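You operate a simulated robot arm through the tools that you are given. There is no shell and no other tool. Be economical: measure what you need, move in short steps, check, and stop when the job is done.

The job below is to be done with a simulated two-armed robot. You get a single attempt, and the scene is never put back.

## Task
Hold the green jar on the top of the coil table steady with one hand and open the green jar lid with the other.

It is judged by the outcome, as a careful person would: the job done as asked, and still so three seconds after it is handed in. It fails if anything else is knocked over, pushed out of place, dropped, spilled or broken. Lids that push on must go on centred and level and be pressed home; caps that screw on are set level and turned clockwise until they are tight.

## Robot
Two 6-joint arms with two-finger grippers on one trunk, on a base that drives. Base frame: it is fixed to the floor where the robot stands at the start and does not move with it; the origin is under the middle of the robot, x ahead of it, y to its left, z up; the surface under the hand at the start is at about z = 0.75. Lengths are in m, angles in rad, forces in N, time in s.
The left shoulder is at the start at [0.061, 0.143, 0.9], the right one opposite. With the tool pointing down near the work surface each hand reaches from about 0.32 to 0.72 m from the robot's upright axis, wherever it stands, measured 20 degrees to its own side. Places, roughly: green jar lid [0.6, 0, 0.9]. Payload 2.45 kg a hand.
The TCP of each hand is the grasp point between the finger pads, 0.026 m short of the fingertips. In the tool frame z runs along the fingers and y along their closing line. The gripper opens to 0.096 m. The gripper's body begins 0.069 m behind the TCP.
Orientation is that of the tool frame in the base frame, as a unit quaternion [w, x, y, z]. With the fingers straight down and closing along the base's y, the tool's x points along the base's -x, its y along +y and its z along -z.

## Interface
- The arms move only by the tool nudge_tool. It takes "left_deltas", "right_deltas" or both (then of equal length, played together; a hand with none holds still); each is a list of rows, each a list of 7 numbers: the shift along the tool's x, y, z in m, then the turn, a rotation vector about the tool's x, y, z in rad, then the opening, from 0 (shut) to 1 (fully open). In form: [[tx, ty, tz, rx, ry, rz, jaw], ...]. A call has 1 to 10 rows; each row is the pose to reach, as a shift and turn from the pose commanded when the call began, along the tool's axes at that moment. A row lasts 0.2 s, in which the tool goes at most 0.05 m and 0.15 rad; a call with a longer step from one row to the next is refused whole, and so is a gripper value outside its range. Where a pose cannot be reached the arm comes as near as it can. A force on the tool above 40 N (or 10 N above the force at the start of the call, whichever is more), or a blocked arm, ends the call early, and 0.2 s more pass. The fingers move at their own pace and stop on an object; they squeeze with about 30 N. The grip force told is the motor's: it shows also when the fingers shut on nothing. Time passes only in rows, and 0.2 s behind the last, so rows that repeat a pose let the fingers close. The reply holds the time, the measured pose of the TCP, the force on the tool along the base axes, the opening and the grip force, in the units named above and with some noise, with the torque about the TCP (base axes, N m) and any sound that the robot's microphone picked up.
- Cameras (640 x 400 px; columns grow to the right, rows downward): "scene" is now at [0.1303, 0.0056, 1.506]; the picture's right is [-0.02, -1.00, 0.00], its down [-0.74, 0.01, -0.68] and it looks along [0.68, -0.01, -0.74] (base axes); focal length 249 px, centre (320, 200). "left" rides on the left gripper at [0.082, -0.003, -0.098] in its tool frame; the picture's right is [0.04, 1.00, 0.00], its down [-0.73, 0.03, -0.68] and it looks along [-0.68, 0.03, 0.73] (tool axes); focal length 256 px, centre (320, 200). "right" rides on the right gripper at [0.082, 0.003, -0.098] in its tool frame; the picture's right is [-0.04, 1.00, 0.00], its down [-0.73, -0.03, -0.68] and it looks along [-0.68, -0.03, 0.73] (tool axes); focal length 256 px, centre (320, 200). There is no depth. A picture from a camera that has moved, and an enlarged one, comes with that camera's place and axes in the base frame and with its lens. The place of the scene camera against the robot may be out by one fixed shift of up to 0.012 m in any direction.
- snapshot(camera): a new picture of that camera. No time passes.
- move_column(by): slides the trunk up (or, below 0, down) by that many m; the arms and the scene camera ride with it, the base frame stays. It gives what a move gives, with no picture.
- base_move(legs): drives the robot by 1 to 6 legs, each [ahead, turn to the left] in m and rad, along the robot's own axes; the way and the turn of a leg run together, so that a leg with both is an arc; at most 1.5 m and 3.142 rad a leg. The arms and the cameras ride along, it lands a little off, and it stops where it bumps. It gives what a move gives.
- head_to(pan, tilt): turns the head with the scene camera to pan (to the left, within 1.501 rad either way) and tilt (down, from -0.506 to 1.204), counted from straight ahead of the robot. It gives what a move gives.
- inspect(camera, box): a new picture of the part [left, top, right, bottom] of that camera's present view, enlarged. No time passes.
- close_job(): hands the job in; it is judged then, once.

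Go step by step. Nothing tells you exact positions but the pictures and the camera data: compare them with the known pose of the tool, close in by small moves and look again before you grip or let go. The budget is 120 turns and 108 pictures, counting those below and the enlarged ones. Unless the task says otherwise, let go and move clear before handing in, and close with one line.

The tools are called after "Call:" as name(argument=value, ...) on one line, values as JSON. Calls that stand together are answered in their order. nudge_tool: Moves the arms, as the interface text tells. Its arguments: {"type":"object","properties":{"left_deltas":{"type":"array","items":{"type":"array","items":{"type":"number"}}},"right_deltas":{"type":"array","items":{"type":"array","items":{"type":"number"}}}},"required":[]} The other tools are called the same way: move_column (by) slides the trunk up or down; base_move (legs) drives the base; head_to (pan, tilt) turns the head that bears the scene camera; snapshot (camera) takes a picture; inspect (camera, box) takes an enlarged picture of a part of a camera's view; close_job () hands the job in.

At the start:

```text
t: 0.0
left_tool_pos: [0.5205, 0.3024, 1.1097]
left_orientation: [0.0, 0.001, 1.0, -0.001]
left_ft_force: [-0.2, 0.6, -0.1]
left_torque: [0.03, -0.05, 0.01]
left_finger_gap: 0.096
left_grip_force: 0.0
right_tool_pos: [0.4186, -0.1428, 1.1986]
right_orientation: [0.001, 0.0, 1.0, 0.0]
right_ft_force: [-0.4, -0.8, -0.5]
right_torque: [0.01, 0.01, 0.03]
right_finger_gap: 0.0959
right_grip_force: 0.2
trunk travel left (down, up): [-0.525, 0.065]
robot x, y, heading: [-0.0031, -0.0024, -0.002]
head pan, tilt: [-0.017, 0.827]
```

scene: 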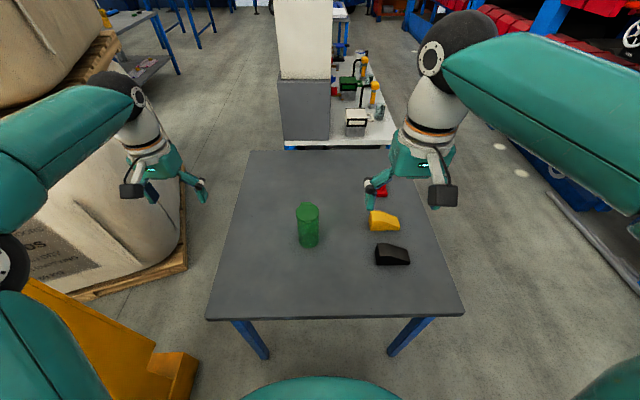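
right: 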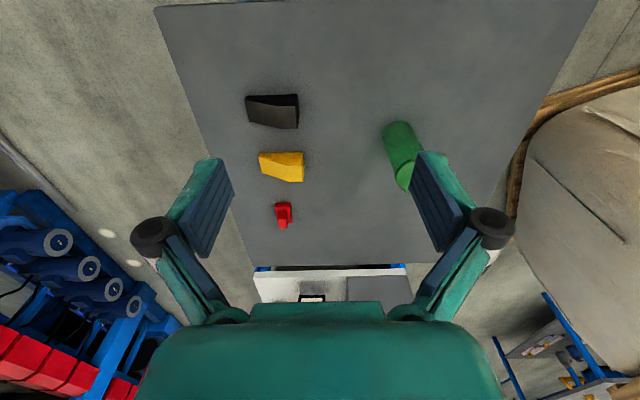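
left: 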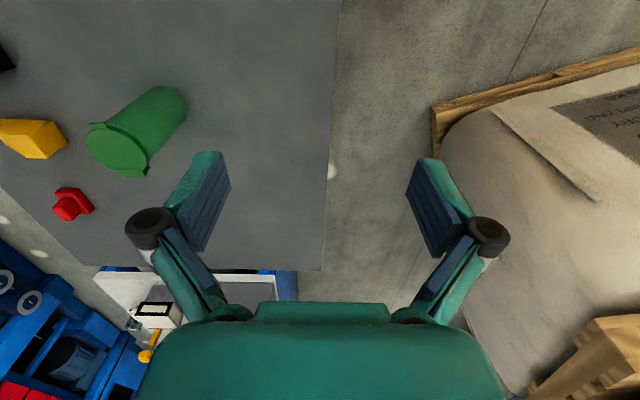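

The green jar stands near the middle of the table, with wedges to its right. I'll look closer at the jar and its lid.

Call:
inspect(camera="scene", box=[260, 180, 360, 260])

Call:
inspect(camera="left", box=[60, 60, 220, 200])

Call:
inspect(camera="right", box=[340, 90, 460, 220])

```text
5.00 times, centred on (310, 220) of scene
camera zoom: at [0.1303, 0.0056, 1.506], right [-0.02, -1.0, 0.0], down [-0.74, 0.01, -0.68], along [0.68, -0.01, -0.74], focal length 1246 px, centre (370, 100)
```

zoom: 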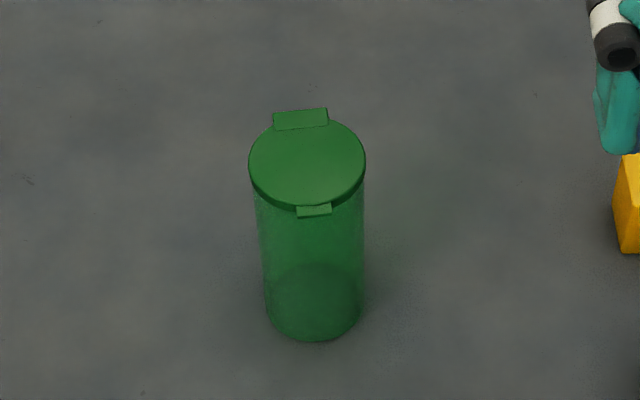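

```text
2.86 times, centred on (140, 130) of left
camera zoom: at [0.4385, 0.299, 1.207], right [-0.04, 1.0, 0.0], down [0.73, 0.03, 0.68], along [0.68, 0.03, -0.73], focal length 731 px, centre (834, 400)
```

zoom: 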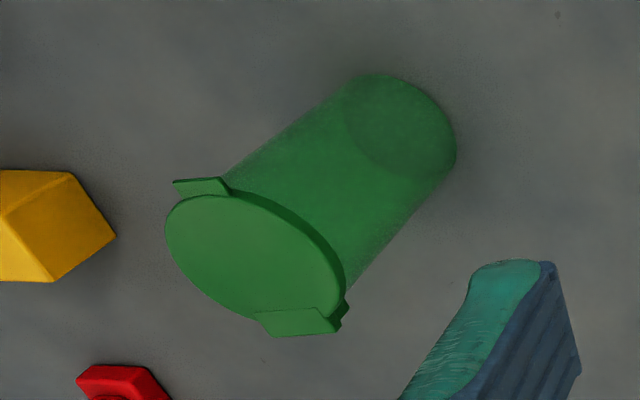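

```text
3.08 times, centred on (400, 155) of right
camera zoom: at [0.3349, -0.1403, 1.2951], right [0.04, 1.0, 0.0], down [0.73, -0.03, 0.68], along [0.68, -0.03, -0.73], focal length 788 px, centre (74, 338)
```

zoom: 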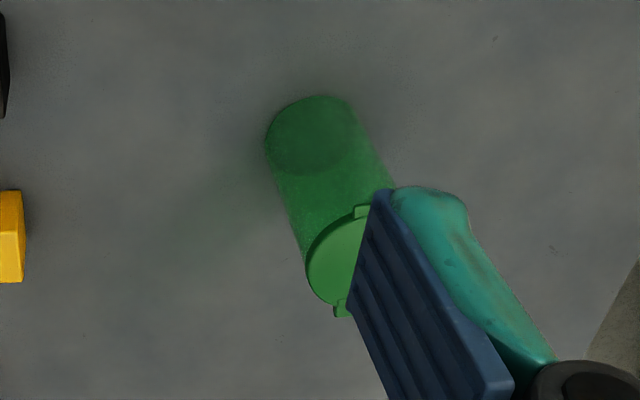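

The jar stands at about (0.63, 0.035), roughly 0.16 m tall and 0.07 m across. Its lid is a flip lid, apparently with the hinge on the far side (+x) and the small tab toward the robot. I'll hold the body from the left with the left hand tilted in, starting by rolling that hand so it closes along x.

Call:
nudge_tool(left_deltas=[[-0.01, 0, 0, 0, 0, 0.15, 1], [-0.02, 0, 0, 0, 0, 0.3, 1], [-0.03, 0, 0, 0, 0, 0.45, 1], [-0.04, 0, 0, 0, 0, 0.6, 1], [-0.05, 0, 0, 0, 0, 0.75, 1], [-0.06, 0, 0, 0, 0, 0.9, 1], [-0.07, 0, 0, 0, 0, 1.05, 1], [-0.08, 0, 0, 0, 0, 1.2, 1], [-0.09, 0, 0, 0, 0, 1.35, 1], [-0.1, 0, 0, 0, 0, 1.5, 1]])

```text
t: 2.2
left_tool_pos: [0.6078, 0.2969, 1.1046]
left_orientation: [0.0, 0.683, 0.73, -0.002]
left_ft_force: [-0.5, 0.2, -0.2]
left_torque: [-0.04, -0.03, 0.01]
left_finger_gap: 0.0961
left_grip_force: 0.1
left hand out of reach, approached as far as the arm can: row 10
right_tool_pos: [0.4184, -0.1428, 1.1989]
right_orientation: [0.0, 0.0, 1.0, -0.001]
right_ft_force: [0.6, 0.3, 0.0]
right_torque: [-0.01, -0.02, 0.03]
right_finger_gap: 0.0962
right_grip_force: 0.0
trunk travel left (down, up): [-0.525, 0.065]
robot x, y, heading: [0.0029, 0.0002, -0.001]
head pan, tilt: [-0.017, 0.827]
```

The roll is nearly done, with the arm just at its reach limit up high. Next I'll tilt the hand toward the jar while lowering it, staying well to the left.

Call:
nudge_tool(left_deltas=[[0, 0, 0.025, 0, -0.15, 0, 1], [0, 0, 0.05, 0, -0.3, 0, 1], [0, 0, 0.075, 0, -0.45, 0, 1], [0, 0, 0.1, 0, -0.6, 0, 1], [0, 0, 0.125, 0, -0.75, 0, 1], [0, 0, 0.15, 0, -0.9, 0, 1], [0, 0, 0.17, 0, -1.05, 0, 1], [0, 0, 0.17, 0, -1.05, 0, 1]])

Call:
snapshot(camera="left")

Call:
snapshot(camera="scene")

```text
t: 4.0
left_tool_pos: [0.5965, 0.3292, 0.9557]
left_orientation: [0.363, 0.593, 0.626, -0.352]
left_ft_force: [0.3, 0.2, 0.8]
left_torque: [0.0, -0.03, 0.04]
left_finger_gap: 0.0961
left_grip_force: 0.0
left hand out of reach, approached as far as the arm can: row 1, 2, 3, 4, 5, 6, 7, 8
right_tool_pos: [0.4184, -0.1443, 1.1978]
right_orientation: [0.0, 0.0, 1.0, 0.0]
right_ft_force: [0.6, -0.5, -1.2]
right_torque: [0.02, 0.0, 0.0]
right_finger_gap: 0.096
right_grip_force: 0.1
trunk travel left (down, up): [-0.525, 0.065]
robot x, y, heading: [-0.0023, -0.0006, -0.001]
head pan, tilt: [-0.017, 0.827]
```

```text
101 pictures are left
camera left: at [0.5871, 0.4553, 0.9319], right [1.0, 0.07, -0.05], down [0.03, 0.23, 0.97], along [0.07, -0.97, 0.23], focal length 256 px, centre (320, 200)
```

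left: 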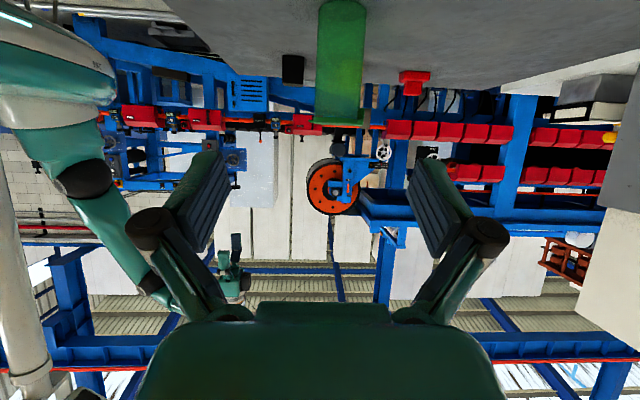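

```text
100 pictures are left
camera scene: at [0.1298, 0.0054, 1.5061], right [-0.02, -1.0, 0.0], down [-0.74, 0.01, -0.68], along [0.68, -0.01, -0.74], focal length 249 px, centre (320, 200)
```

scene: 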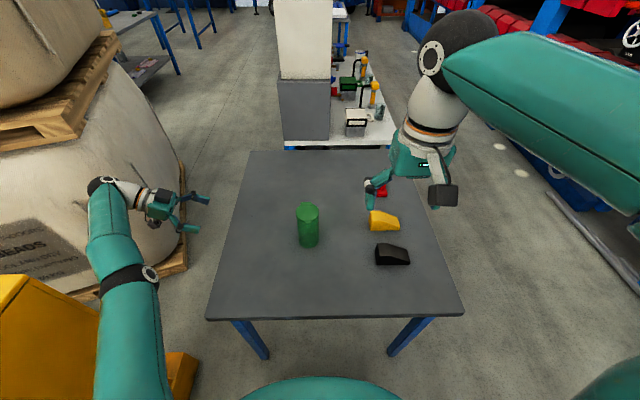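

The left hand now points at the jar from the left. I'll zoom in to measure the jar's width and position.

Call:
inspect(camera="left", box=[280, 0, 400, 140])

```text
2.86 times, centred on (340, 70) of left
camera zoom: at [0.5871, 0.4553, 0.9319], right [1.0, 0.07, -0.05], down [0.03, 0.23, 0.97], along [0.07, -0.97, 0.23], focal length 731 px, centre (263, 571)
```

zoom: 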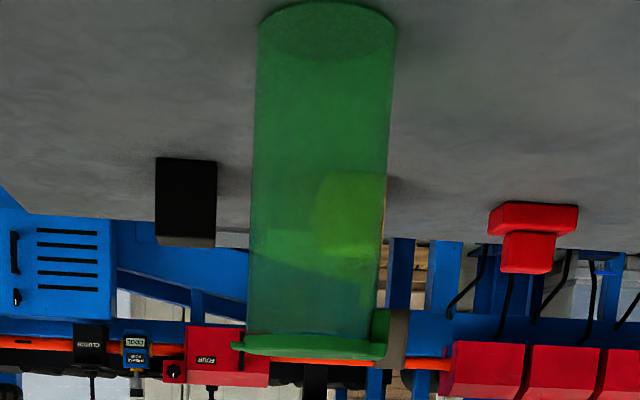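

This view settles it: the hinge block is on the +x side (x≈0.68), the thin tab sticks out on the -x side (x≈0.593, z≈0.902), and the body axis is near (0.640, 0.034). I'll move to a pre-grasp pose about 0.12 m short of the jar.

Call:
nudge_tool(left_deltas=[[-0.005, 0.006, 0.035, 0, 0, 0, 1], [-0.01, 0.012, 0.07, 0, 0, 0, 1], [-0.014, 0.018, 0.105, 0, 0, 0, 1], [-0.018, 0.024, 0.14, 0, 0, 0, 1], [-0.022, 0.028, 0.175, 0, 0, 0, 1], [-0.026, 0.03, 0.206, 0, 0, 0, 1], [-0.026, 0.03, 0.206, 0, 0, 0, 1]])

Call:
snapshot(camera="left")

Call:
snapshot(camera="scene")

```text
t: 5.6
left_tool_pos: [0.6072, 0.2766, 0.9602]
left_orientation: [0.342, 0.605, 0.61, -0.381]
left_ft_force: [-0.3, 0.0, 0.0]
left_torque: [-0.02, -0.01, -0.01]
left_finger_gap: 0.0959
left_grip_force: 0.1
left hand out of reach, approached as far as the arm can: row 1, 2, 3, 4, 5, 6, 7
right_tool_pos: [0.4176, -0.1431, 1.1982]
right_orientation: [0.001, -0.001, 1.0, 0.0]
right_ft_force: [-0.9, -0.4, 0.9]
right_torque: [0.04, 0.02, -0.04]
right_finger_gap: 0.0959
right_grip_force: 0.1
trunk travel left (down, up): [-0.525, 0.065]
robot x, y, heading: [-0.0021, 0.0003, -0.002]
head pan, tilt: [-0.017, 0.827]
```

```text
98 pictures are left
camera left: at [0.6064, 0.4022, 0.9343], right [1.0, 0.0, -0.09], down [0.08, 0.25, 0.97], along [0.02, -0.97, 0.24], focal length 256 px, centre (320, 200)
```

left: 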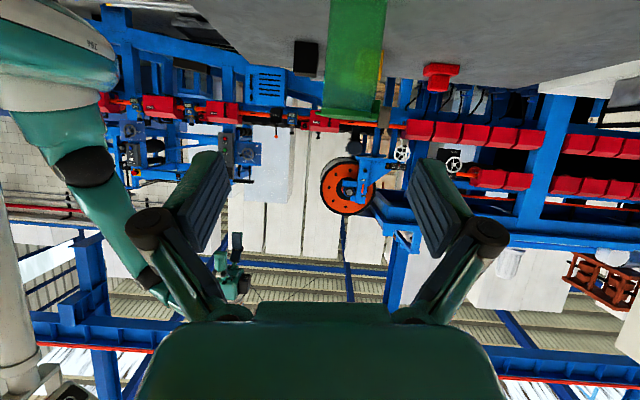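

```text
97 pictures are left
camera scene: at [0.1305, 0.0055, 1.506], right [-0.02, -1.0, 0.0], down [-0.74, 0.01, -0.68], along [0.68, -0.01, -0.74], focal length 249 px, centre (320, 200)
```

scene: 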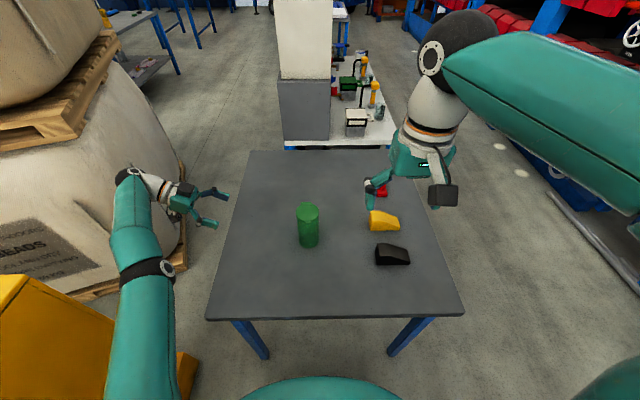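

The arm is stretched straight out, so approaching from due left is beyond reach. I'll yaw the left hand about 45° so it comes in from the near-left, pulling back while it turns.

Call:
nudge_tool(left_deltas=[[-0.003, -0.017, -0.01, -0.11, -0.007, -0.06, 1], [-0.006, -0.034, -0.02, -0.22, -0.013, -0.12, 1], [-0.009, -0.051, -0.03, -0.33, -0.02, -0.18, 1], [-0.012, -0.068, -0.042, -0.44, -0.027, -0.24, 1], [-0.015, -0.085, -0.053, -0.55, -0.033, -0.3, 1], [-0.017, -0.103, -0.063, -0.66, -0.04, -0.36, 1], [-0.017, -0.103, -0.063, -0.66, -0.04, -0.36, 1]])

Call:
snapshot(camera="left")

Call:
snapshot(camera="scene")

```text
t: 7.2
left_tool_pos: [0.5114, 0.3277, 1.0122]
left_orientation: [0.459, 0.338, 0.789, -0.228]
left_ft_force: [-0.5, -0.8, -0.1]
left_torque: [0.06, 0.0, 0.02]
left_finger_gap: 0.0962
left_grip_force: 0.1
left hand out of reach, approached as far as the arm can: row 1, 2, 3, 4
right_tool_pos: [0.4171, -0.1452, 1.1982]
right_orientation: [0.0, 0.0, 1.0, 0.0]
right_ft_force: [0.0, 0.1, 1.2]
right_torque: [0.02, -0.02, 0.0]
right_finger_gap: 0.0963
right_grip_force: 0.1
trunk travel left (down, up): [-0.525, 0.065]
robot x, y, heading: [0.0012, 0.0003, 0.002]
head pan, tilt: [-0.017, 0.827]
```

```text
96 pictures are left
camera left: at [0.4237, 0.4172, 0.9867], right [0.73, 0.68, -0.09], down [-0.11, 0.24, 0.97], along [0.68, -0.69, 0.25], focal length 256 px, centre (320, 200)
```

left: 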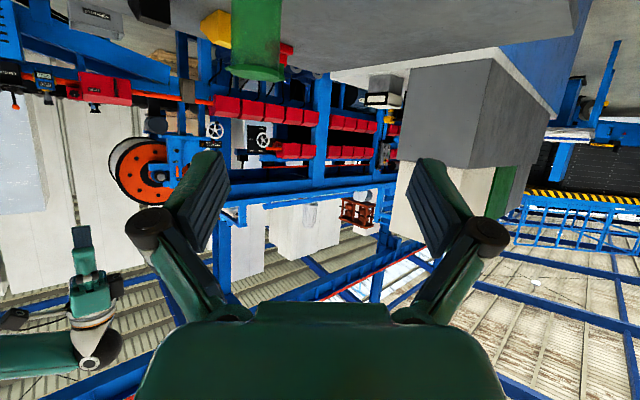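

```text
95 pictures are left
camera scene: at [0.129, 0.0053, 1.5062], right [-0.02, -1.0, 0.0], down [-0.74, 0.01, -0.68], along [0.68, -0.01, -0.74], focal length 249 px, centre (320, 200)
```

scene: 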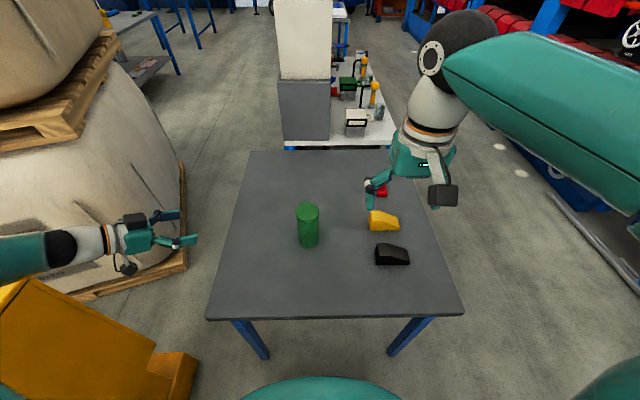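

The arm now reaches that pose. Next is the pre-grasp pose, 0.12 m short of the jar axis along the finger direction.

Call:
nudge_tool(left_deltas=[[0.004, -0.013, 0.034, 0, 0, 0, 1], [0.008, -0.026, 0.069, 0, 0, 0, 1], [0.012, -0.039, 0.103, 0, 0, 0, 1], [0.0165, -0.052, 0.138, 0, 0, 0, 1], [0.021, -0.065, 0.172, 0, 0, 0, 1], [0.025, -0.078, 0.207, 0, 0, 0, 1], [0.029, -0.091, 0.241, 0, 0, 0, 1], [0.029, -0.091, 0.241, 0, 0, 0, 1]])

Call:
snapshot(camera="left")

Call:
snapshot(camera="scene")

```text
t: 9.0
left_tool_pos: [0.5695, 0.1141, 0.8746]
left_orientation: [0.458, 0.337, 0.79, -0.228]
left_ft_force: [-0.9, -0.5, 0.6]
left_torque: [0.04, 0.0, -0.01]
left_finger_gap: 0.0959
left_grip_force: 0.0
right_tool_pos: [0.4175, -0.1438, 1.1987]
right_orientation: [0.001, 0.0, 1.0, 0.0]
right_ft_force: [0.1, 0.3, -0.1]
right_torque: [-0.05, -0.02, 0.02]
right_finger_gap: 0.096
right_grip_force: 0.0
trunk travel left (down, up): [-0.525, 0.065]
robot x, y, heading: [0.0052, -0.0003, 0.002]
head pan, tilt: [-0.017, 0.827]
```

```text
94 pictures are left
camera left: at [0.4833, 0.2043, 0.8493], right [0.73, 0.68, -0.09], down [-0.11, 0.24, 0.97], along [0.68, -0.69, 0.25], focal length 256 px, centre (320, 200)
```

left: 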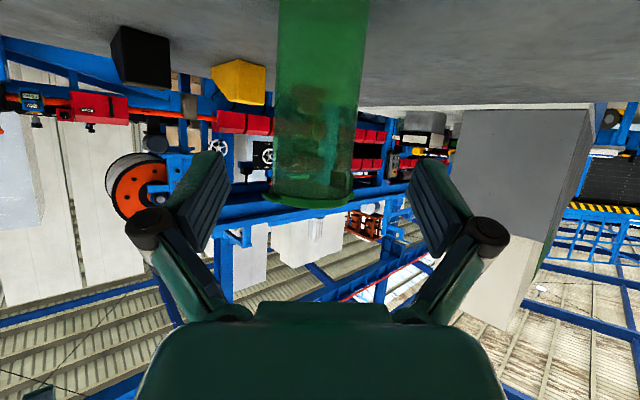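

```text
93 pictures are left
camera scene: at [0.1298, 0.0059, 1.5061], right [-0.02, -1.0, 0.0], down [-0.74, 0.01, -0.68], along [0.68, -0.01, -0.74], focal length 249 px, centre (320, 200)
```

scene: 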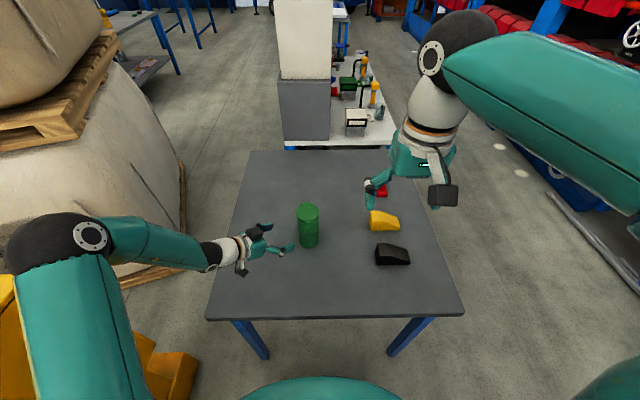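

The jar is centred between the fingers. I'll advance to the body now, fingers still open.

Call:
nudge_tool(left_deltas=[[0, 0.001, 0.02, 0, 0, 0, 1], [-0.001, 0.0015, 0.04, 0, 0, 0, 1], [-0.001, 0.0015, 0.06, 0, 0, 0, 1], [-0.002, 0.0015, 0.08, 0, 0, 0, 1], [-0.002, 0.0015, 0.1, 0, 0, 0, 1], [-0.0025, 0.0015, 0.116, 0, 0, 0, 1], [-0.0025, 0.0015, 0.116, 0, 0, 0, 1]])

Call:
snapshot(camera="left")

Call:
inspect(camera="scene", box=[220, 170, 380, 270])

```text
t: 10.6
left_tool_pos: [0.6392, 0.0371, 0.8226]
left_orientation: [0.458, 0.337, 0.79, -0.229]
left_ft_force: [-0.4, -0.7, 0.8]
left_torque: [0.02, 0.01, 0.01]
left_finger_gap: 0.096
left_grip_force: 0.1
right_tool_pos: [0.4179, -0.1438, 1.1995]
right_orientation: [0.001, 0.0, 1.0, 0.0]
right_ft_force: [-0.4, 0.3, -0.4]
right_torque: [0.02, -0.01, 0.01]
right_finger_gap: 0.0963
right_grip_force: 0.0
trunk travel left (down, up): [-0.525, 0.065]
robot x, y, heading: [-0.0001, -0.0001, 0.002]
head pan, tilt: [-0.017, 0.827]
```

```text
92 pictures are left
camera left: at [0.553, 0.126, 0.7961], right [0.73, 0.68, -0.09], down [-0.11, 0.24, 0.97], along [0.68, -0.69, 0.25], focal length 256 px, centre (320, 200)
```

left: 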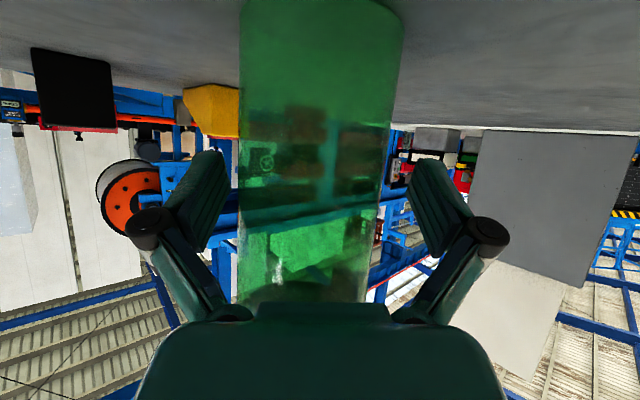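

```text
4.00 times, centred on (300, 220) of scene
camera zoom: at [0.1302, 0.0057, 1.506], right [-0.02, -1.0, 0.0], down [-0.74, 0.01, -0.68], along [0.68, -0.01, -0.74], focal length 997 px, centre (400, 120)
```

zoom: 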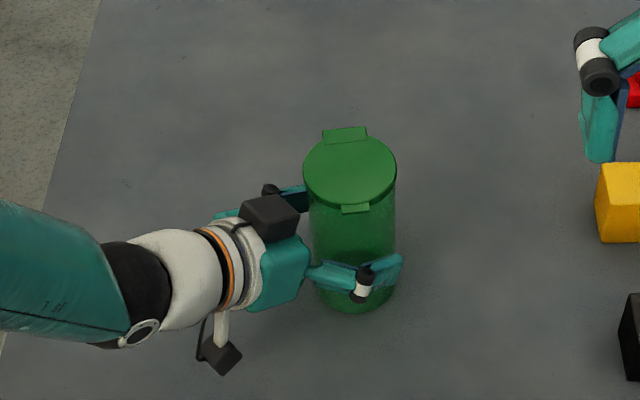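

The fingers straddle the jar with about 4 mm of offset. I'll shift to centre and close gently on the body.

Call:
nudge_tool(left_deltas=[[0, -0.004, 0, 0, 0, 0, 1], [0, -0.004, 0, 0, 0, 0, 0.8], [0, -0.004, 0, 0, 0, 0, 0.7], [0, -0.004, 0, 0, 0, 0, 0.5], [0, -0.004, 0, 0, 0, 0, 0.3], [0, -0.004, 0, 0, 0, 0, 0.3]])

Call:
inspect(camera="scene", box=[220, 170, 380, 270])

```text
t: 12.0
left_tool_pos: [0.6362, 0.0345, 0.8227]
left_orientation: [0.458, 0.338, 0.789, -0.23]
left_ft_force: [0.6, 2.8, 4.8]
left_torque: [0.31, -0.23, 0.08]
left_finger_gap: 0.0759
left_grip_force: 30.3
right_tool_pos: [0.418, -0.1438, 1.1986]
right_orientation: [0.0, 0.0, 1.0, 0.0]
right_ft_force: [-0.5, -0.2, -0.1]
right_torque: [0.0, -0.01, 0.03]
right_finger_gap: 0.0961
right_grip_force: 0.1
trunk travel left (down, up): [-0.525, 0.065]
robot x, y, heading: [0.0014, 0.001, -0.001]
head pan, tilt: [-0.017, 0.827]
```

```text
4.00 times, centred on (300, 220) of scene
camera zoom: at [0.1298, 0.0058, 1.5061], right [-0.02, -1.0, 0.0], down [-0.74, 0.01, -0.68], along [0.68, -0.01, -0.74], focal length 997 px, centre (400, 120)
```

zoom: 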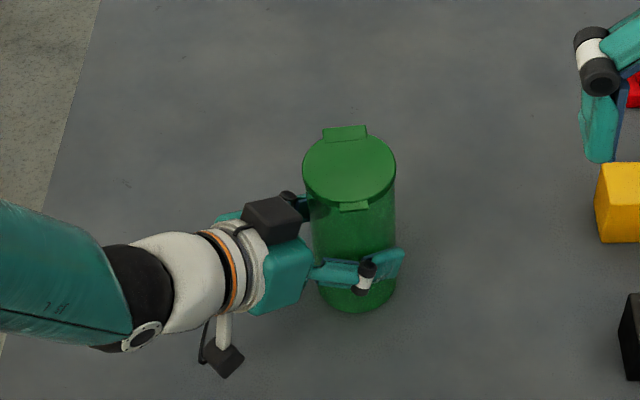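

The jar is held firmly (76 mm wide, 30 N), upright and in place. Now I'll turn the right hand forward, 15° below horizontal, with fingers shut, in front of and above the jar.

Call:
nudge_tool(right_deltas=[[-0.009, 0.01, 0.015, 0, -0.146, 0, 0.8], [-0.018, 0.02, 0.03, 0, -0.292, 0, 0.6], [-0.027, 0.03, 0.045, 0, -0.438, 0, 0.4], [-0.036, 0.04, 0.06, 0, -0.584, 0, 0.2], [-0.045, 0.05, 0.08, 0, -0.73, 0, 0], [-0.054, 0.06, 0.1, 0, -0.876, 0, 0], [-0.063, 0.07, 0.12, 0, -1.022, 0, 0], [-0.072, 0.08, 0.135, 0, -1.168, 0, 0], [-0.08, 0.09, 0.15, 0, -1.31, 0, 0], [-0.08, 0.09, 0.15, 0, -1.31, 0, 0]])

Call:
snapshot(camera="right")

Call:
snapshot(camera="scene")

```text
t: 14.2
left_tool_pos: [0.6362, 0.0323, 0.8242]
left_orientation: [0.459, 0.339, 0.789, -0.23]
left_ft_force: [1.6, 2.4, 8.7]
left_torque: [0.27, -0.48, 0.09]
left_finger_gap: 0.0755
left_grip_force: 30.2
right_tool_pos: [0.497, -0.0545, 1.0494]
right_orientation: [0.609, -0.001, 0.793, 0.001]
right_ft_force: [0.1, -0.6, -0.2]
right_torque: [0.02, 0.03, 0.01]
right_finger_gap: 0.0
right_grip_force: 28.7
trunk travel left (down, up): [-0.525, 0.065]
robot x, y, heading: [0.0001, -0.0039, -0.0]
head pan, tilt: [-0.017, 0.827]
```

```text
89 pictures are left
camera right: at [0.3793, -0.0506, 0.9947], right [0.01, 1.0, 0.04], down [-0.47, -0.03, 0.88], along [0.88, -0.03, 0.47], focal length 256 px, centre (320, 200)
```

right: 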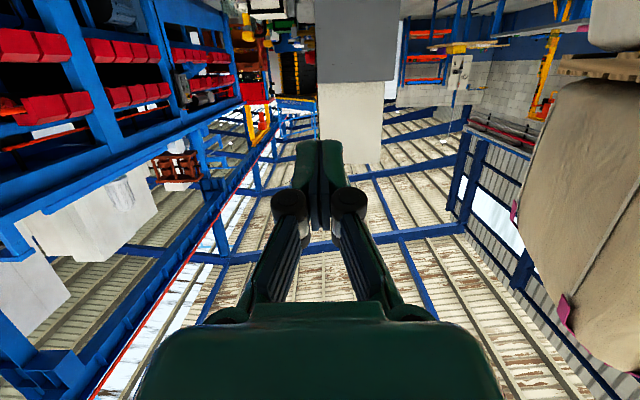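

```text
88 pictures are left
camera scene: at [0.1294, 0.0058, 1.5061], right [-0.02, -1.0, 0.0], down [-0.74, 0.01, -0.68], along [0.68, -0.01, -0.74], focal length 249 px, centre (320, 200)
```

scene: 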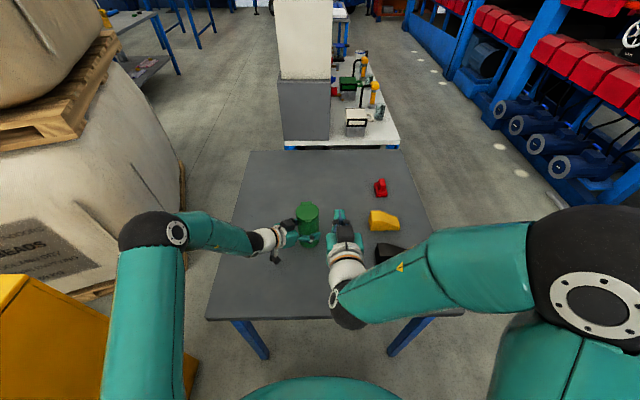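

Right hand is oriented and clear. Now I'll lower it in front of the tab, still about 7 cm short, with a small yaw.

Call:
nudge_tool(right_deltas=[[0.031, 0.013, 0.009, -0.0965, 0, -0.026, 0], [0.062, 0.026, 0.018, -0.193, 0, -0.052, 0], [0.093, 0.04, 0.027, -0.193, 0, -0.052, 0], [0.124, 0.053, 0.036, -0.193, 0, -0.052, 0], [0.155, 0.0665, 0.0444, -0.193, 0, -0.052, 0], [0.155, 0.0665, 0.0444, -0.193, 0, -0.052, 0]])

Call:
snapshot(camera="right")

Call:
inspect(camera="scene", box=[240, 190, 370, 280])

```text
t: 15.6
left_tool_pos: [0.6362, 0.0342, 0.8229]
left_orientation: [0.459, 0.337, 0.789, -0.228]
left_ft_force: [-1.2, 2.1, 9.4]
left_torque: [0.33, -0.34, 0.06]
left_finger_gap: 0.075
left_grip_force: 30.3
right_tool_pos: [0.5009, 0.0142, 0.8868]
right_orientation: [0.607, -0.079, 0.789, 0.06]
right_ft_force: [0.0, -0.7, -0.3]
right_torque: [0.02, -0.03, 0.04]
right_finger_gap: 0.0003
right_grip_force: 28.7
trunk travel left (down, up): [-0.525, 0.065]
robot x, y, heading: [0.0013, -0.002, 0.005]
head pan, tilt: [-0.017, 0.827]
```

```text
87 pictures are left
camera right: at [0.3847, -0.006, 0.832], right [-0.19, 0.98, 0.04], down [-0.45, -0.12, 0.88], along [0.87, 0.15, 0.47], focal length 256 px, centre (320, 200)
```

right: 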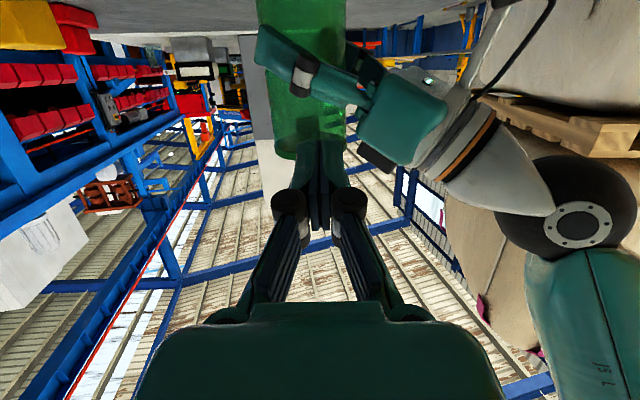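

```text
4.44 times, centred on (305, 235) of scene
camera zoom: at [0.1293, 0.0059, 1.5061], right [-0.02, -1.0, 0.0], down [-0.74, 0.01, -0.68], along [0.68, -0.01, -0.74], focal length 1108 px, centre (387, 44)
```

zoom: 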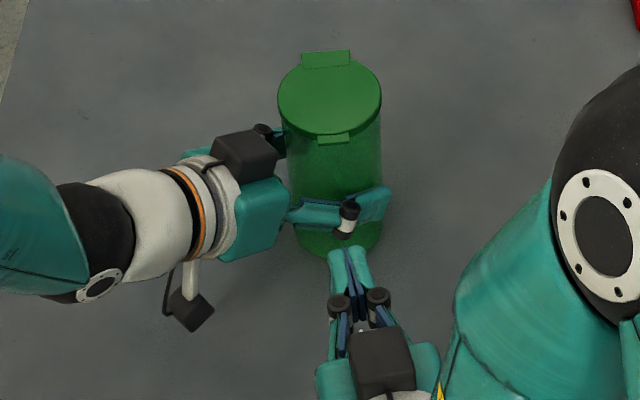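

I'll zoom on the right camera to judge the tip relative to the tab.

Call:
inspect(camera="right", box=[240, 90, 400, 190])

Call:
inspect(camera="scene", box=[290, 195, 340, 250])

```text
4.00 times, centred on (320, 140) of right
camera zoom: at [0.3847, -0.006, 0.832], right [-0.19, 0.98, 0.04], down [-0.45, -0.12, 0.88], along [0.87, 0.15, 0.47], focal length 1024 px, centre (320, 440)
```

zoom: 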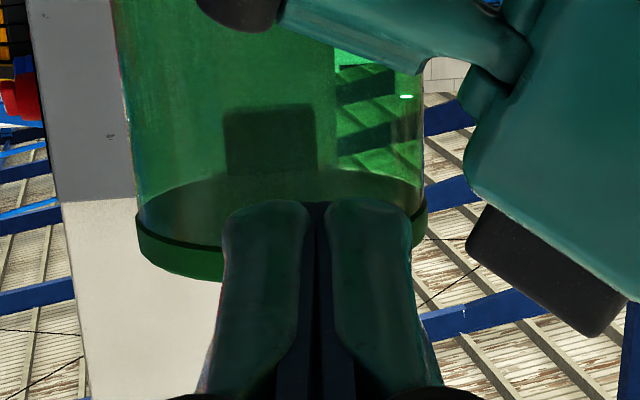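

```text
7.27 times, centred on (315, 222) of scene
camera zoom: at [0.1293, 0.0059, 1.5061], right [-0.02, -1.0, 0.0], down [-0.74, 0.01, -0.68], along [0.68, -0.01, -0.74], focal length 1812 px, centre (356, 36)
```

zoom: 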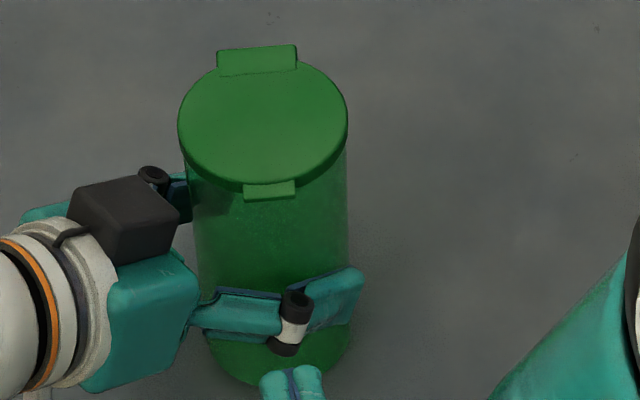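

The tab centre is at y≈0.029. I'll advance to about 1 cm in front of the jar body, just below tab height.

Call:
nudge_tool(right_deltas=[[-0.006, -0.0015, 0.02, 0, 0, 0, 0], [-0.012, -0.003, 0.04, 0, 0, 0, 0], [-0.0178, -0.0045, 0.0621, 0, 0, 0, 0], [-0.0178, -0.0045, 0.0621, 0, 0, 0, 0]])

Call:
inspect(camera="scene", box=[290, 195, 340, 250])

Call:
inspect(camera="right", box=[220, 60, 420, 190])

Call:
snapshot(camera="left")

```text
t: 16.6
left_tool_pos: [0.6367, 0.0339, 0.8234]
left_orientation: [0.459, 0.338, 0.789, -0.23]
left_ft_force: [1.5, 4.5, 8.8]
left_torque: [0.43, -0.39, 0.13]
left_finger_gap: 0.0749
left_grip_force: 29.8
right_tool_pos: [0.5665, 0.0204, 0.8898]
right_orientation: [0.606, -0.08, 0.789, 0.061]
right_ft_force: [-0.5, 0.7, -0.1]
right_torque: [0.0, -0.01, -0.01]
right_finger_gap: 0.0
right_grip_force: 28.5
trunk travel left (down, up): [-0.525, 0.065]
robot x, y, heading: [0.0014, -0.001, 0.0]
head pan, tilt: [-0.017, 0.827]
```

```text
7.27 times, centred on (315, 222) of scene
camera zoom: at [0.1295, 0.006, 1.5061], right [-0.02, -1.0, 0.0], down [-0.74, 0.01, -0.68], along [0.68, -0.01, -0.74], focal length 1812 px, centre (356, 36)
```

zoom: 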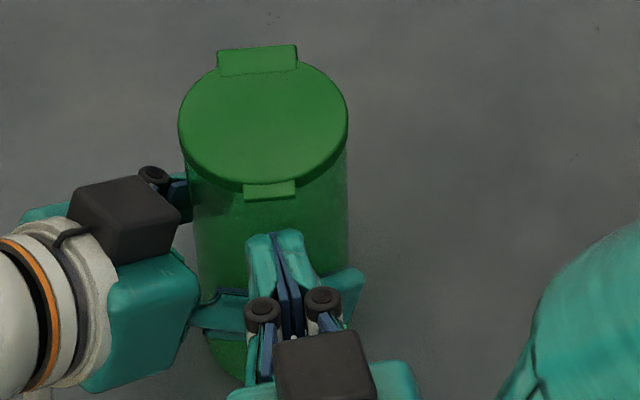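

```text
3.08 times, centred on (320, 125) of right
camera zoom: at [0.4495, 0.001, 0.8346], right [-0.19, 0.98, 0.04], down [-0.45, -0.12, 0.88], along [0.87, 0.15, 0.47], focal length 788 px, centre (320, 431)
```

zoom: 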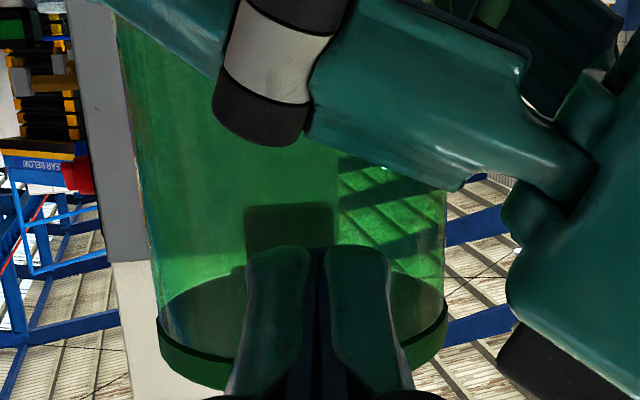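

```text
81 pictures are left
camera left: at [0.5492, 0.1237, 0.7976], right [0.73, 0.68, -0.09], down [-0.11, 0.24, 0.97], along [0.68, -0.69, 0.25], focal length 256 px, centre (320, 200)
```

left: 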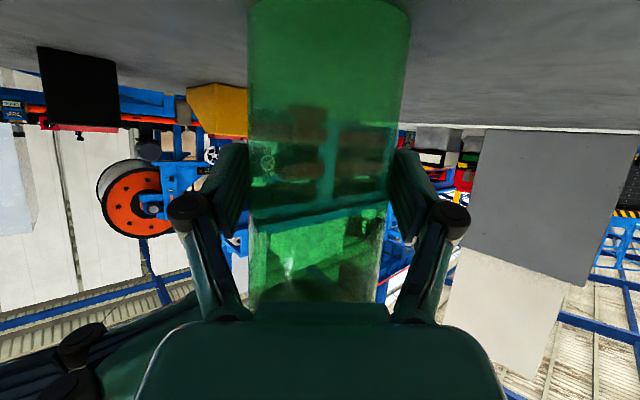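

Tip is just below and in front of the tab. I'll creep toward the body in small steps until it barely touches.

Call:
nudge_tool(right_deltas=[[0.001, 0.0025, 0.003, 0, 0, 0, 0], [0.0, 0.0025, 0.006, 0, 0, 0, 0], [0.0, 0.0025, 0.008, 0, 0, 0, 0]])

Call:
inspect(camera="scene", box=[290, 195, 340, 250])

```text
t: 17.4
left_tool_pos: [0.6353, 0.0338, 0.8241]
left_orientation: [0.458, 0.338, 0.789, -0.23]
left_ft_force: [2.2, 3.4, 10.0]
left_torque: [0.45, -0.46, 0.12]
left_finger_gap: 0.0752
left_grip_force: 30.9
right_tool_pos: [0.5715, 0.0248, 0.8872]
right_orientation: [0.606, -0.079, 0.789, 0.061]
right_ft_force: [-0.1, 0.9, -0.5]
right_torque: [0.02, 0.0, 0.03]
right_finger_gap: 0.0
right_grip_force: 29.2
trunk travel left (down, up): [-0.525, 0.065]
robot x, y, heading: [-0.0009, -0.0, -0.004]
head pan, tilt: [-0.017, 0.827]
```

```text
7.27 times, centred on (315, 222) of scene
camera zoom: at [0.1295, 0.0059, 1.5061], right [-0.02, -1.0, 0.0], down [-0.74, 0.01, -0.68], along [0.68, -0.01, -0.74], focal length 1812 px, centre (356, 36)
```

zoom: 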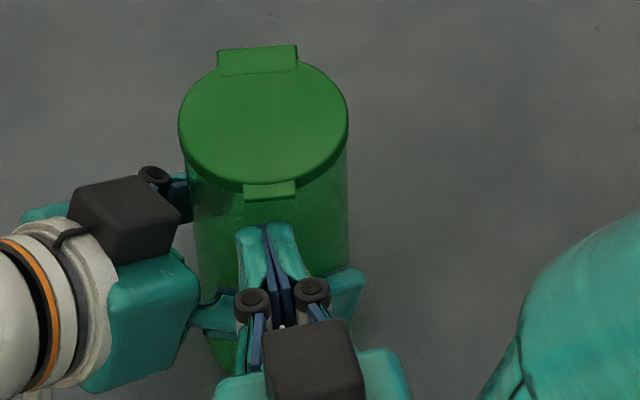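

No contact yet and the tip is centred. I'll keep creeping.

Call:
nudge_tool(right_deltas=[[-0.0005, 0, 0.002, 0, 0, 0, 0], [-0.001, 0, 0.004, 0, 0, 0, 0], [-0.0015, 0, 0.006, 0, 0, 0, 0]])

Call:
inspect(camera="scene", box=[290, 195, 340, 250])

Call:
inspect(camera="right", box=[240, 90, 400, 190])

```text
t: 18.2
left_tool_pos: [0.6363, 0.0338, 0.8228]
left_orientation: [0.459, 0.338, 0.789, -0.229]
left_ft_force: [2.4, 3.0, 8.4]
left_torque: [0.4, -0.49, 0.06]
left_finger_gap: 0.0746
left_grip_force: 30.0
right_tool_pos: [0.5775, 0.0253, 0.886]
right_orientation: [0.607, -0.079, 0.789, 0.06]
right_ft_force: [1.0, -0.4, 0.1]
right_torque: [0.01, -0.03, -0.02]
right_finger_gap: 0.0001
right_grip_force: 27.8
trunk travel left (down, up): [-0.525, 0.065]
robot x, y, heading: [-0.001, -0.0016, -0.002]
head pan, tilt: [-0.017, 0.827]
```

```text
7.27 times, centred on (315, 222) of scene
camera zoom: at [0.1295, 0.0059, 1.5061], right [-0.02, -1.0, 0.0], down [-0.74, 0.01, -0.68], along [0.68, -0.01, -0.74], focal length 1812 px, centre (356, 36)
```

zoom: 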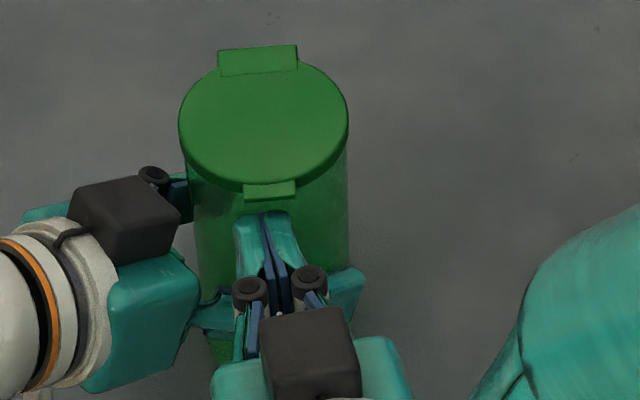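

```text
4.00 times, centred on (320, 140) of right
camera zoom: at [0.4619, 0.0064, 0.8315], right [-0.19, 0.98, 0.04], down [-0.45, -0.12, 0.88], along [0.87, 0.15, 0.47], focal length 1024 px, centre (320, 440)
```

zoom: 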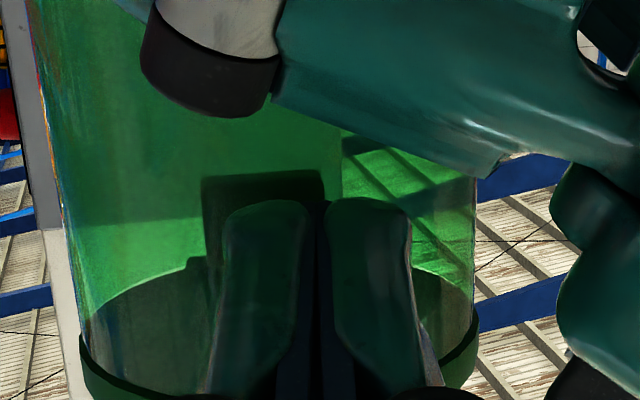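

Still free. I'll continue creeping.

Call:
nudge_tool(right_deltas=[[-0.0005, 0, 0.002, 0, 0, 0, 0], [-0.001, 0, 0.004, 0, 0, 0, 0], [-0.001, 0, 0.004, 0, 0, 0, 0]])

Call:
inspect(camera="scene", box=[290, 195, 340, 250])

```text
t: 19.0
left_tool_pos: [0.638, 0.035, 0.8247]
left_orientation: [0.459, 0.337, 0.789, -0.23]
left_ft_force: [17.8, 4.1, 3.3]
left_torque: [0.31, 0.45, 0.32]
left_finger_gap: 0.0736
left_grip_force: 30.0
right_tool_pos: [0.5817, 0.0263, 0.8886]
right_orientation: [0.606, -0.081, 0.789, 0.062]
right_ft_force: [-16.0, -0.4, 7.4]
right_torque: [0.03, -0.3, -0.02]
right_finger_gap: 0.0
right_grip_force: 28.9
trunk travel left (down, up): [-0.525, 0.065]
robot x, y, heading: [0.0011, 0.0042, 0.002]
head pan, tilt: [-0.017, 0.827]
```

```text
7.27 times, centred on (315, 222) of scene
camera zoom: at [0.1294, 0.0061, 1.5061], right [-0.02, -1.0, 0.0], down [-0.74, 0.01, -0.68], along [0.68, -0.01, -0.74], focal length 1812 px, centre (356, 36)
```

zoom: 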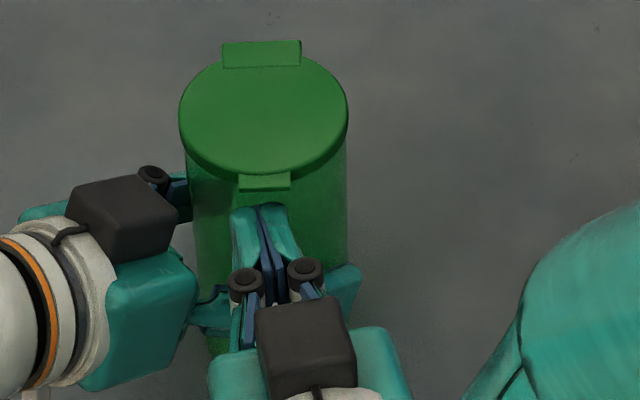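

Contact with the body. I'll back off 3 mm, then raise the tip until it meets the tab.

Call:
nudge_tool(right_deltas=[[0.0007, 0, -0.0027, 0, 0, 0, 0], [0.0007, 0, -0.0027, 0, 0, 0, 0], [-0.0032, 0, -0.0037, 0, 0, 0, 0], [-0.007, 0, -0.0047, 0, 0, 0, 0]])

Call:
inspect(camera="scene", box=[290, 195, 340, 250])

```text
t: 20.0
left_tool_pos: [0.6356, 0.0339, 0.8233]
left_orientation: [0.457, 0.338, 0.79, -0.229]
left_ft_force: [-2.6, 2.3, 11.2]
left_torque: [0.18, -0.32, 0.13]
left_finger_gap: 0.0717
left_grip_force: 29.3
right_tool_pos: [0.5791, 0.0257, 0.8939]
right_orientation: [0.607, -0.078, 0.789, 0.06]
right_ft_force: [0.4, -1.1, 0.0]
right_torque: [-0.01, 0.01, 0.0]
right_finger_gap: 0.0
right_grip_force: 28.3
trunk travel left (down, up): [-0.525, 0.065]
robot x, y, heading: [0.0013, 0.0004, 0.006]
head pan, tilt: [-0.017, 0.827]
```

```text
7.27 times, centred on (315, 222) of scene
camera zoom: at [0.1295, 0.0058, 1.5061], right [-0.02, -1.0, 0.0], down [-0.74, 0.01, -0.68], along [0.68, -0.01, -0.74], focal length 1812 px, centre (356, 36)
```

zoom: 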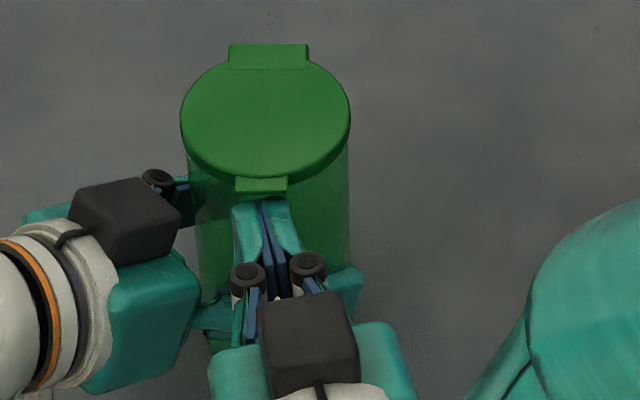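

The left gap has crept from 76 to 72 mm and the jar has turned a little. I'll check the hold before going on.

Call:
snapshot(camera="left")

Call:
inspect(camera="scene", box=[240, 180, 370, 270])

```text
75 pictures are left
camera left: at [0.5487, 0.1233, 0.7972], right [0.73, 0.68, -0.09], down [-0.11, 0.24, 0.97], along [0.68, -0.69, 0.25], focal length 256 px, centre (320, 200)
```

left: 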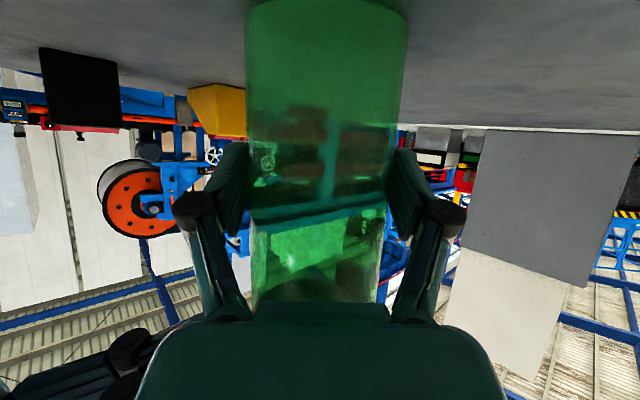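

```text
4.44 times, centred on (305, 225) of scene
camera zoom: at [0.1295, 0.0058, 1.5061], right [-0.02, -1.0, 0.0], down [-0.74, 0.01, -0.68], along [0.68, -0.01, -0.74], focal length 1108 px, centre (387, 89)
```

zoom: 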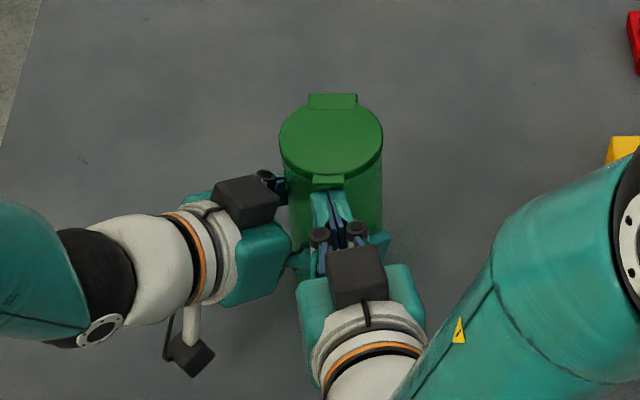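

The jar is still upright and gripped. I'll continue raising the tip under the tab.

Call:
nudge_tool(right_deltas=[[-0.002, 0, 0, 0, 0, 0, 0], [-0.004, 0, -0.0006, 0, 0, 0, 0], [-0.006, 0, -0.001, 0, 0, 0, 0]])

Call:
inspect(camera="scene", box=[290, 195, 340, 250])

```text
t: 20.8
left_tool_pos: [0.6359, 0.034, 0.8232]
left_orientation: [0.457, 0.338, 0.79, -0.23]
left_ft_force: [-1.8, 1.1, 5.9]
left_torque: [0.06, -0.17, 0.01]
left_finger_gap: 0.0716
left_grip_force: 30.2
right_tool_pos: [0.5799, 0.0269, 0.9008]
right_orientation: [0.606, -0.081, 0.789, 0.062]
right_ft_force: [-0.5, -0.2, -0.8]
right_torque: [0.02, 0.0, 0.0]
right_finger_gap: 0.0001
right_grip_force: 28.3
trunk travel left (down, up): [-0.525, 0.065]
robot x, y, heading: [0.0009, 0.0006, -0.0]
head pan, tilt: [-0.017, 0.827]
```

```text
7.27 times, centred on (315, 222) of scene
camera zoom: at [0.1295, 0.0057, 1.5061], right [-0.02, -1.0, 0.0], down [-0.74, 0.01, -0.68], along [0.68, -0.01, -0.74], focal length 1812 px, centre (356, 36)
```

zoom: 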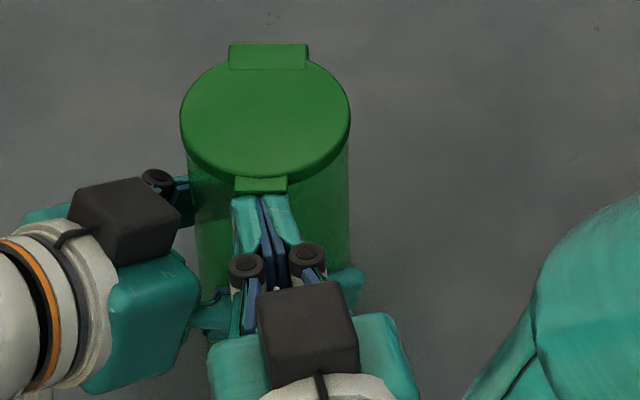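

The tip is now under the tab. I'll keep lifting in small steps.

Call:
nudge_tool(right_deltas=[[-0.002, 0, -0.0005, 0, 0, 0, 0], [-0.004, 0, -0.001, 0, 0, 0, 0], [-0.006, 0, -0.0015, 0, 0, 0, 0]])

Call:
inspect(camera="scene", box=[290, 195, 340, 250])

```text
t: 21.6
left_tool_pos: [0.636, 0.0332, 0.8234]
left_orientation: [0.457, 0.338, 0.79, -0.23]
left_ft_force: [-3.1, -0.2, 5.0]
left_torque: [-0.02, -0.04, -0.03]
left_finger_gap: 0.0721
left_grip_force: 30.0
right_tool_pos: [0.579, 0.0259, 0.908]
right_orientation: [0.607, -0.08, 0.788, 0.062]
right_ft_force: [-0.4, -0.1, -1.0]
right_torque: [-0.01, 0.01, -0.04]
right_finger_gap: 0.0001
right_grip_force: 28.3
trunk travel left (down, up): [-0.525, 0.065]
robot x, y, heading: [0.0027, -0.0, -0.003]
head pan, tilt: [-0.017, 0.827]
```

```text
7.27 times, centred on (315, 222) of scene
camera zoom: at [0.1298, 0.0055, 1.5061], right [-0.02, -1.0, 0.0], down [-0.74, 0.01, -0.68], along [0.68, -0.01, -0.74], focal length 1812 px, centre (356, 36)
```

zoom: 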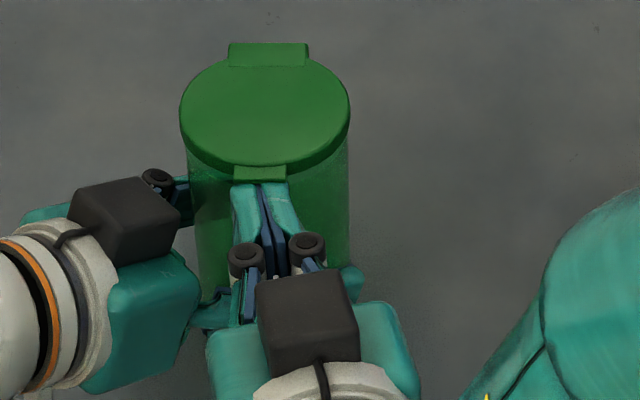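

The lid is rising easily. I'll lift straight up to clear the rim, then look again.

Call:
nudge_tool(right_deltas=[[-0.005, 0, -0.0013, 0, 0, 0, 0], [-0.01, 0, -0.0026, 0, 0, 0, 0], [-0.015, 0, -0.004, 0, 0, 0, 0], [-0.02, 0, -0.004, 0, 0, 0, 0]])

Call:
inspect(camera="scene", box=[290, 195, 340, 250])

Call:
inspect(camera="right", box=[220, 40, 420, 190])

```text
t: 22.6
left_tool_pos: [0.6359, 0.0333, 0.8233]
left_orientation: [0.458, 0.338, 0.789, -0.229]
left_ft_force: [-1.6, -0.3, 3.1]
left_torque: [-0.05, -0.06, -0.03]
left_finger_gap: 0.0721
left_grip_force: 30.4
right_tool_pos: [0.582, 0.0272, 0.9268]
right_orientation: [0.605, -0.08, 0.79, 0.061]
right_ft_force: [0.3, 0.3, -0.1]
right_torque: [0.0, -0.01, -0.01]
right_finger_gap: 0.0001
right_grip_force: 29.2
trunk travel left (down, up): [-0.525, 0.065]
robot x, y, heading: [-0.0033, -0.0007, 0.001]
head pan, tilt: [-0.017, 0.827]
```

```text
7.27 times, centred on (315, 222) of scene
camera zoom: at [0.13, 0.0055, 1.506], right [-0.02, -1.0, 0.0], down [-0.74, 0.01, -0.68], along [0.68, -0.01, -0.74], focal length 1812 px, centre (356, 36)
```

zoom: 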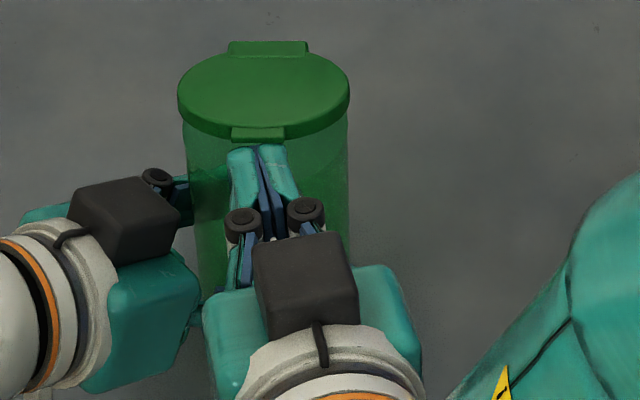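

```text
2.67 times, centred on (320, 115) of right
camera zoom: at [0.4654, 0.0069, 0.8727], right [-0.19, 0.98, 0.04], down [-0.45, -0.12, 0.88], along [0.87, 0.15, 0.47], focal length 683 px, centre (320, 427)
```

zoom: 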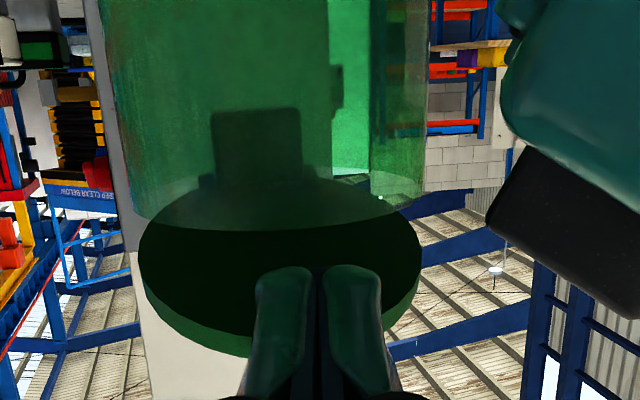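

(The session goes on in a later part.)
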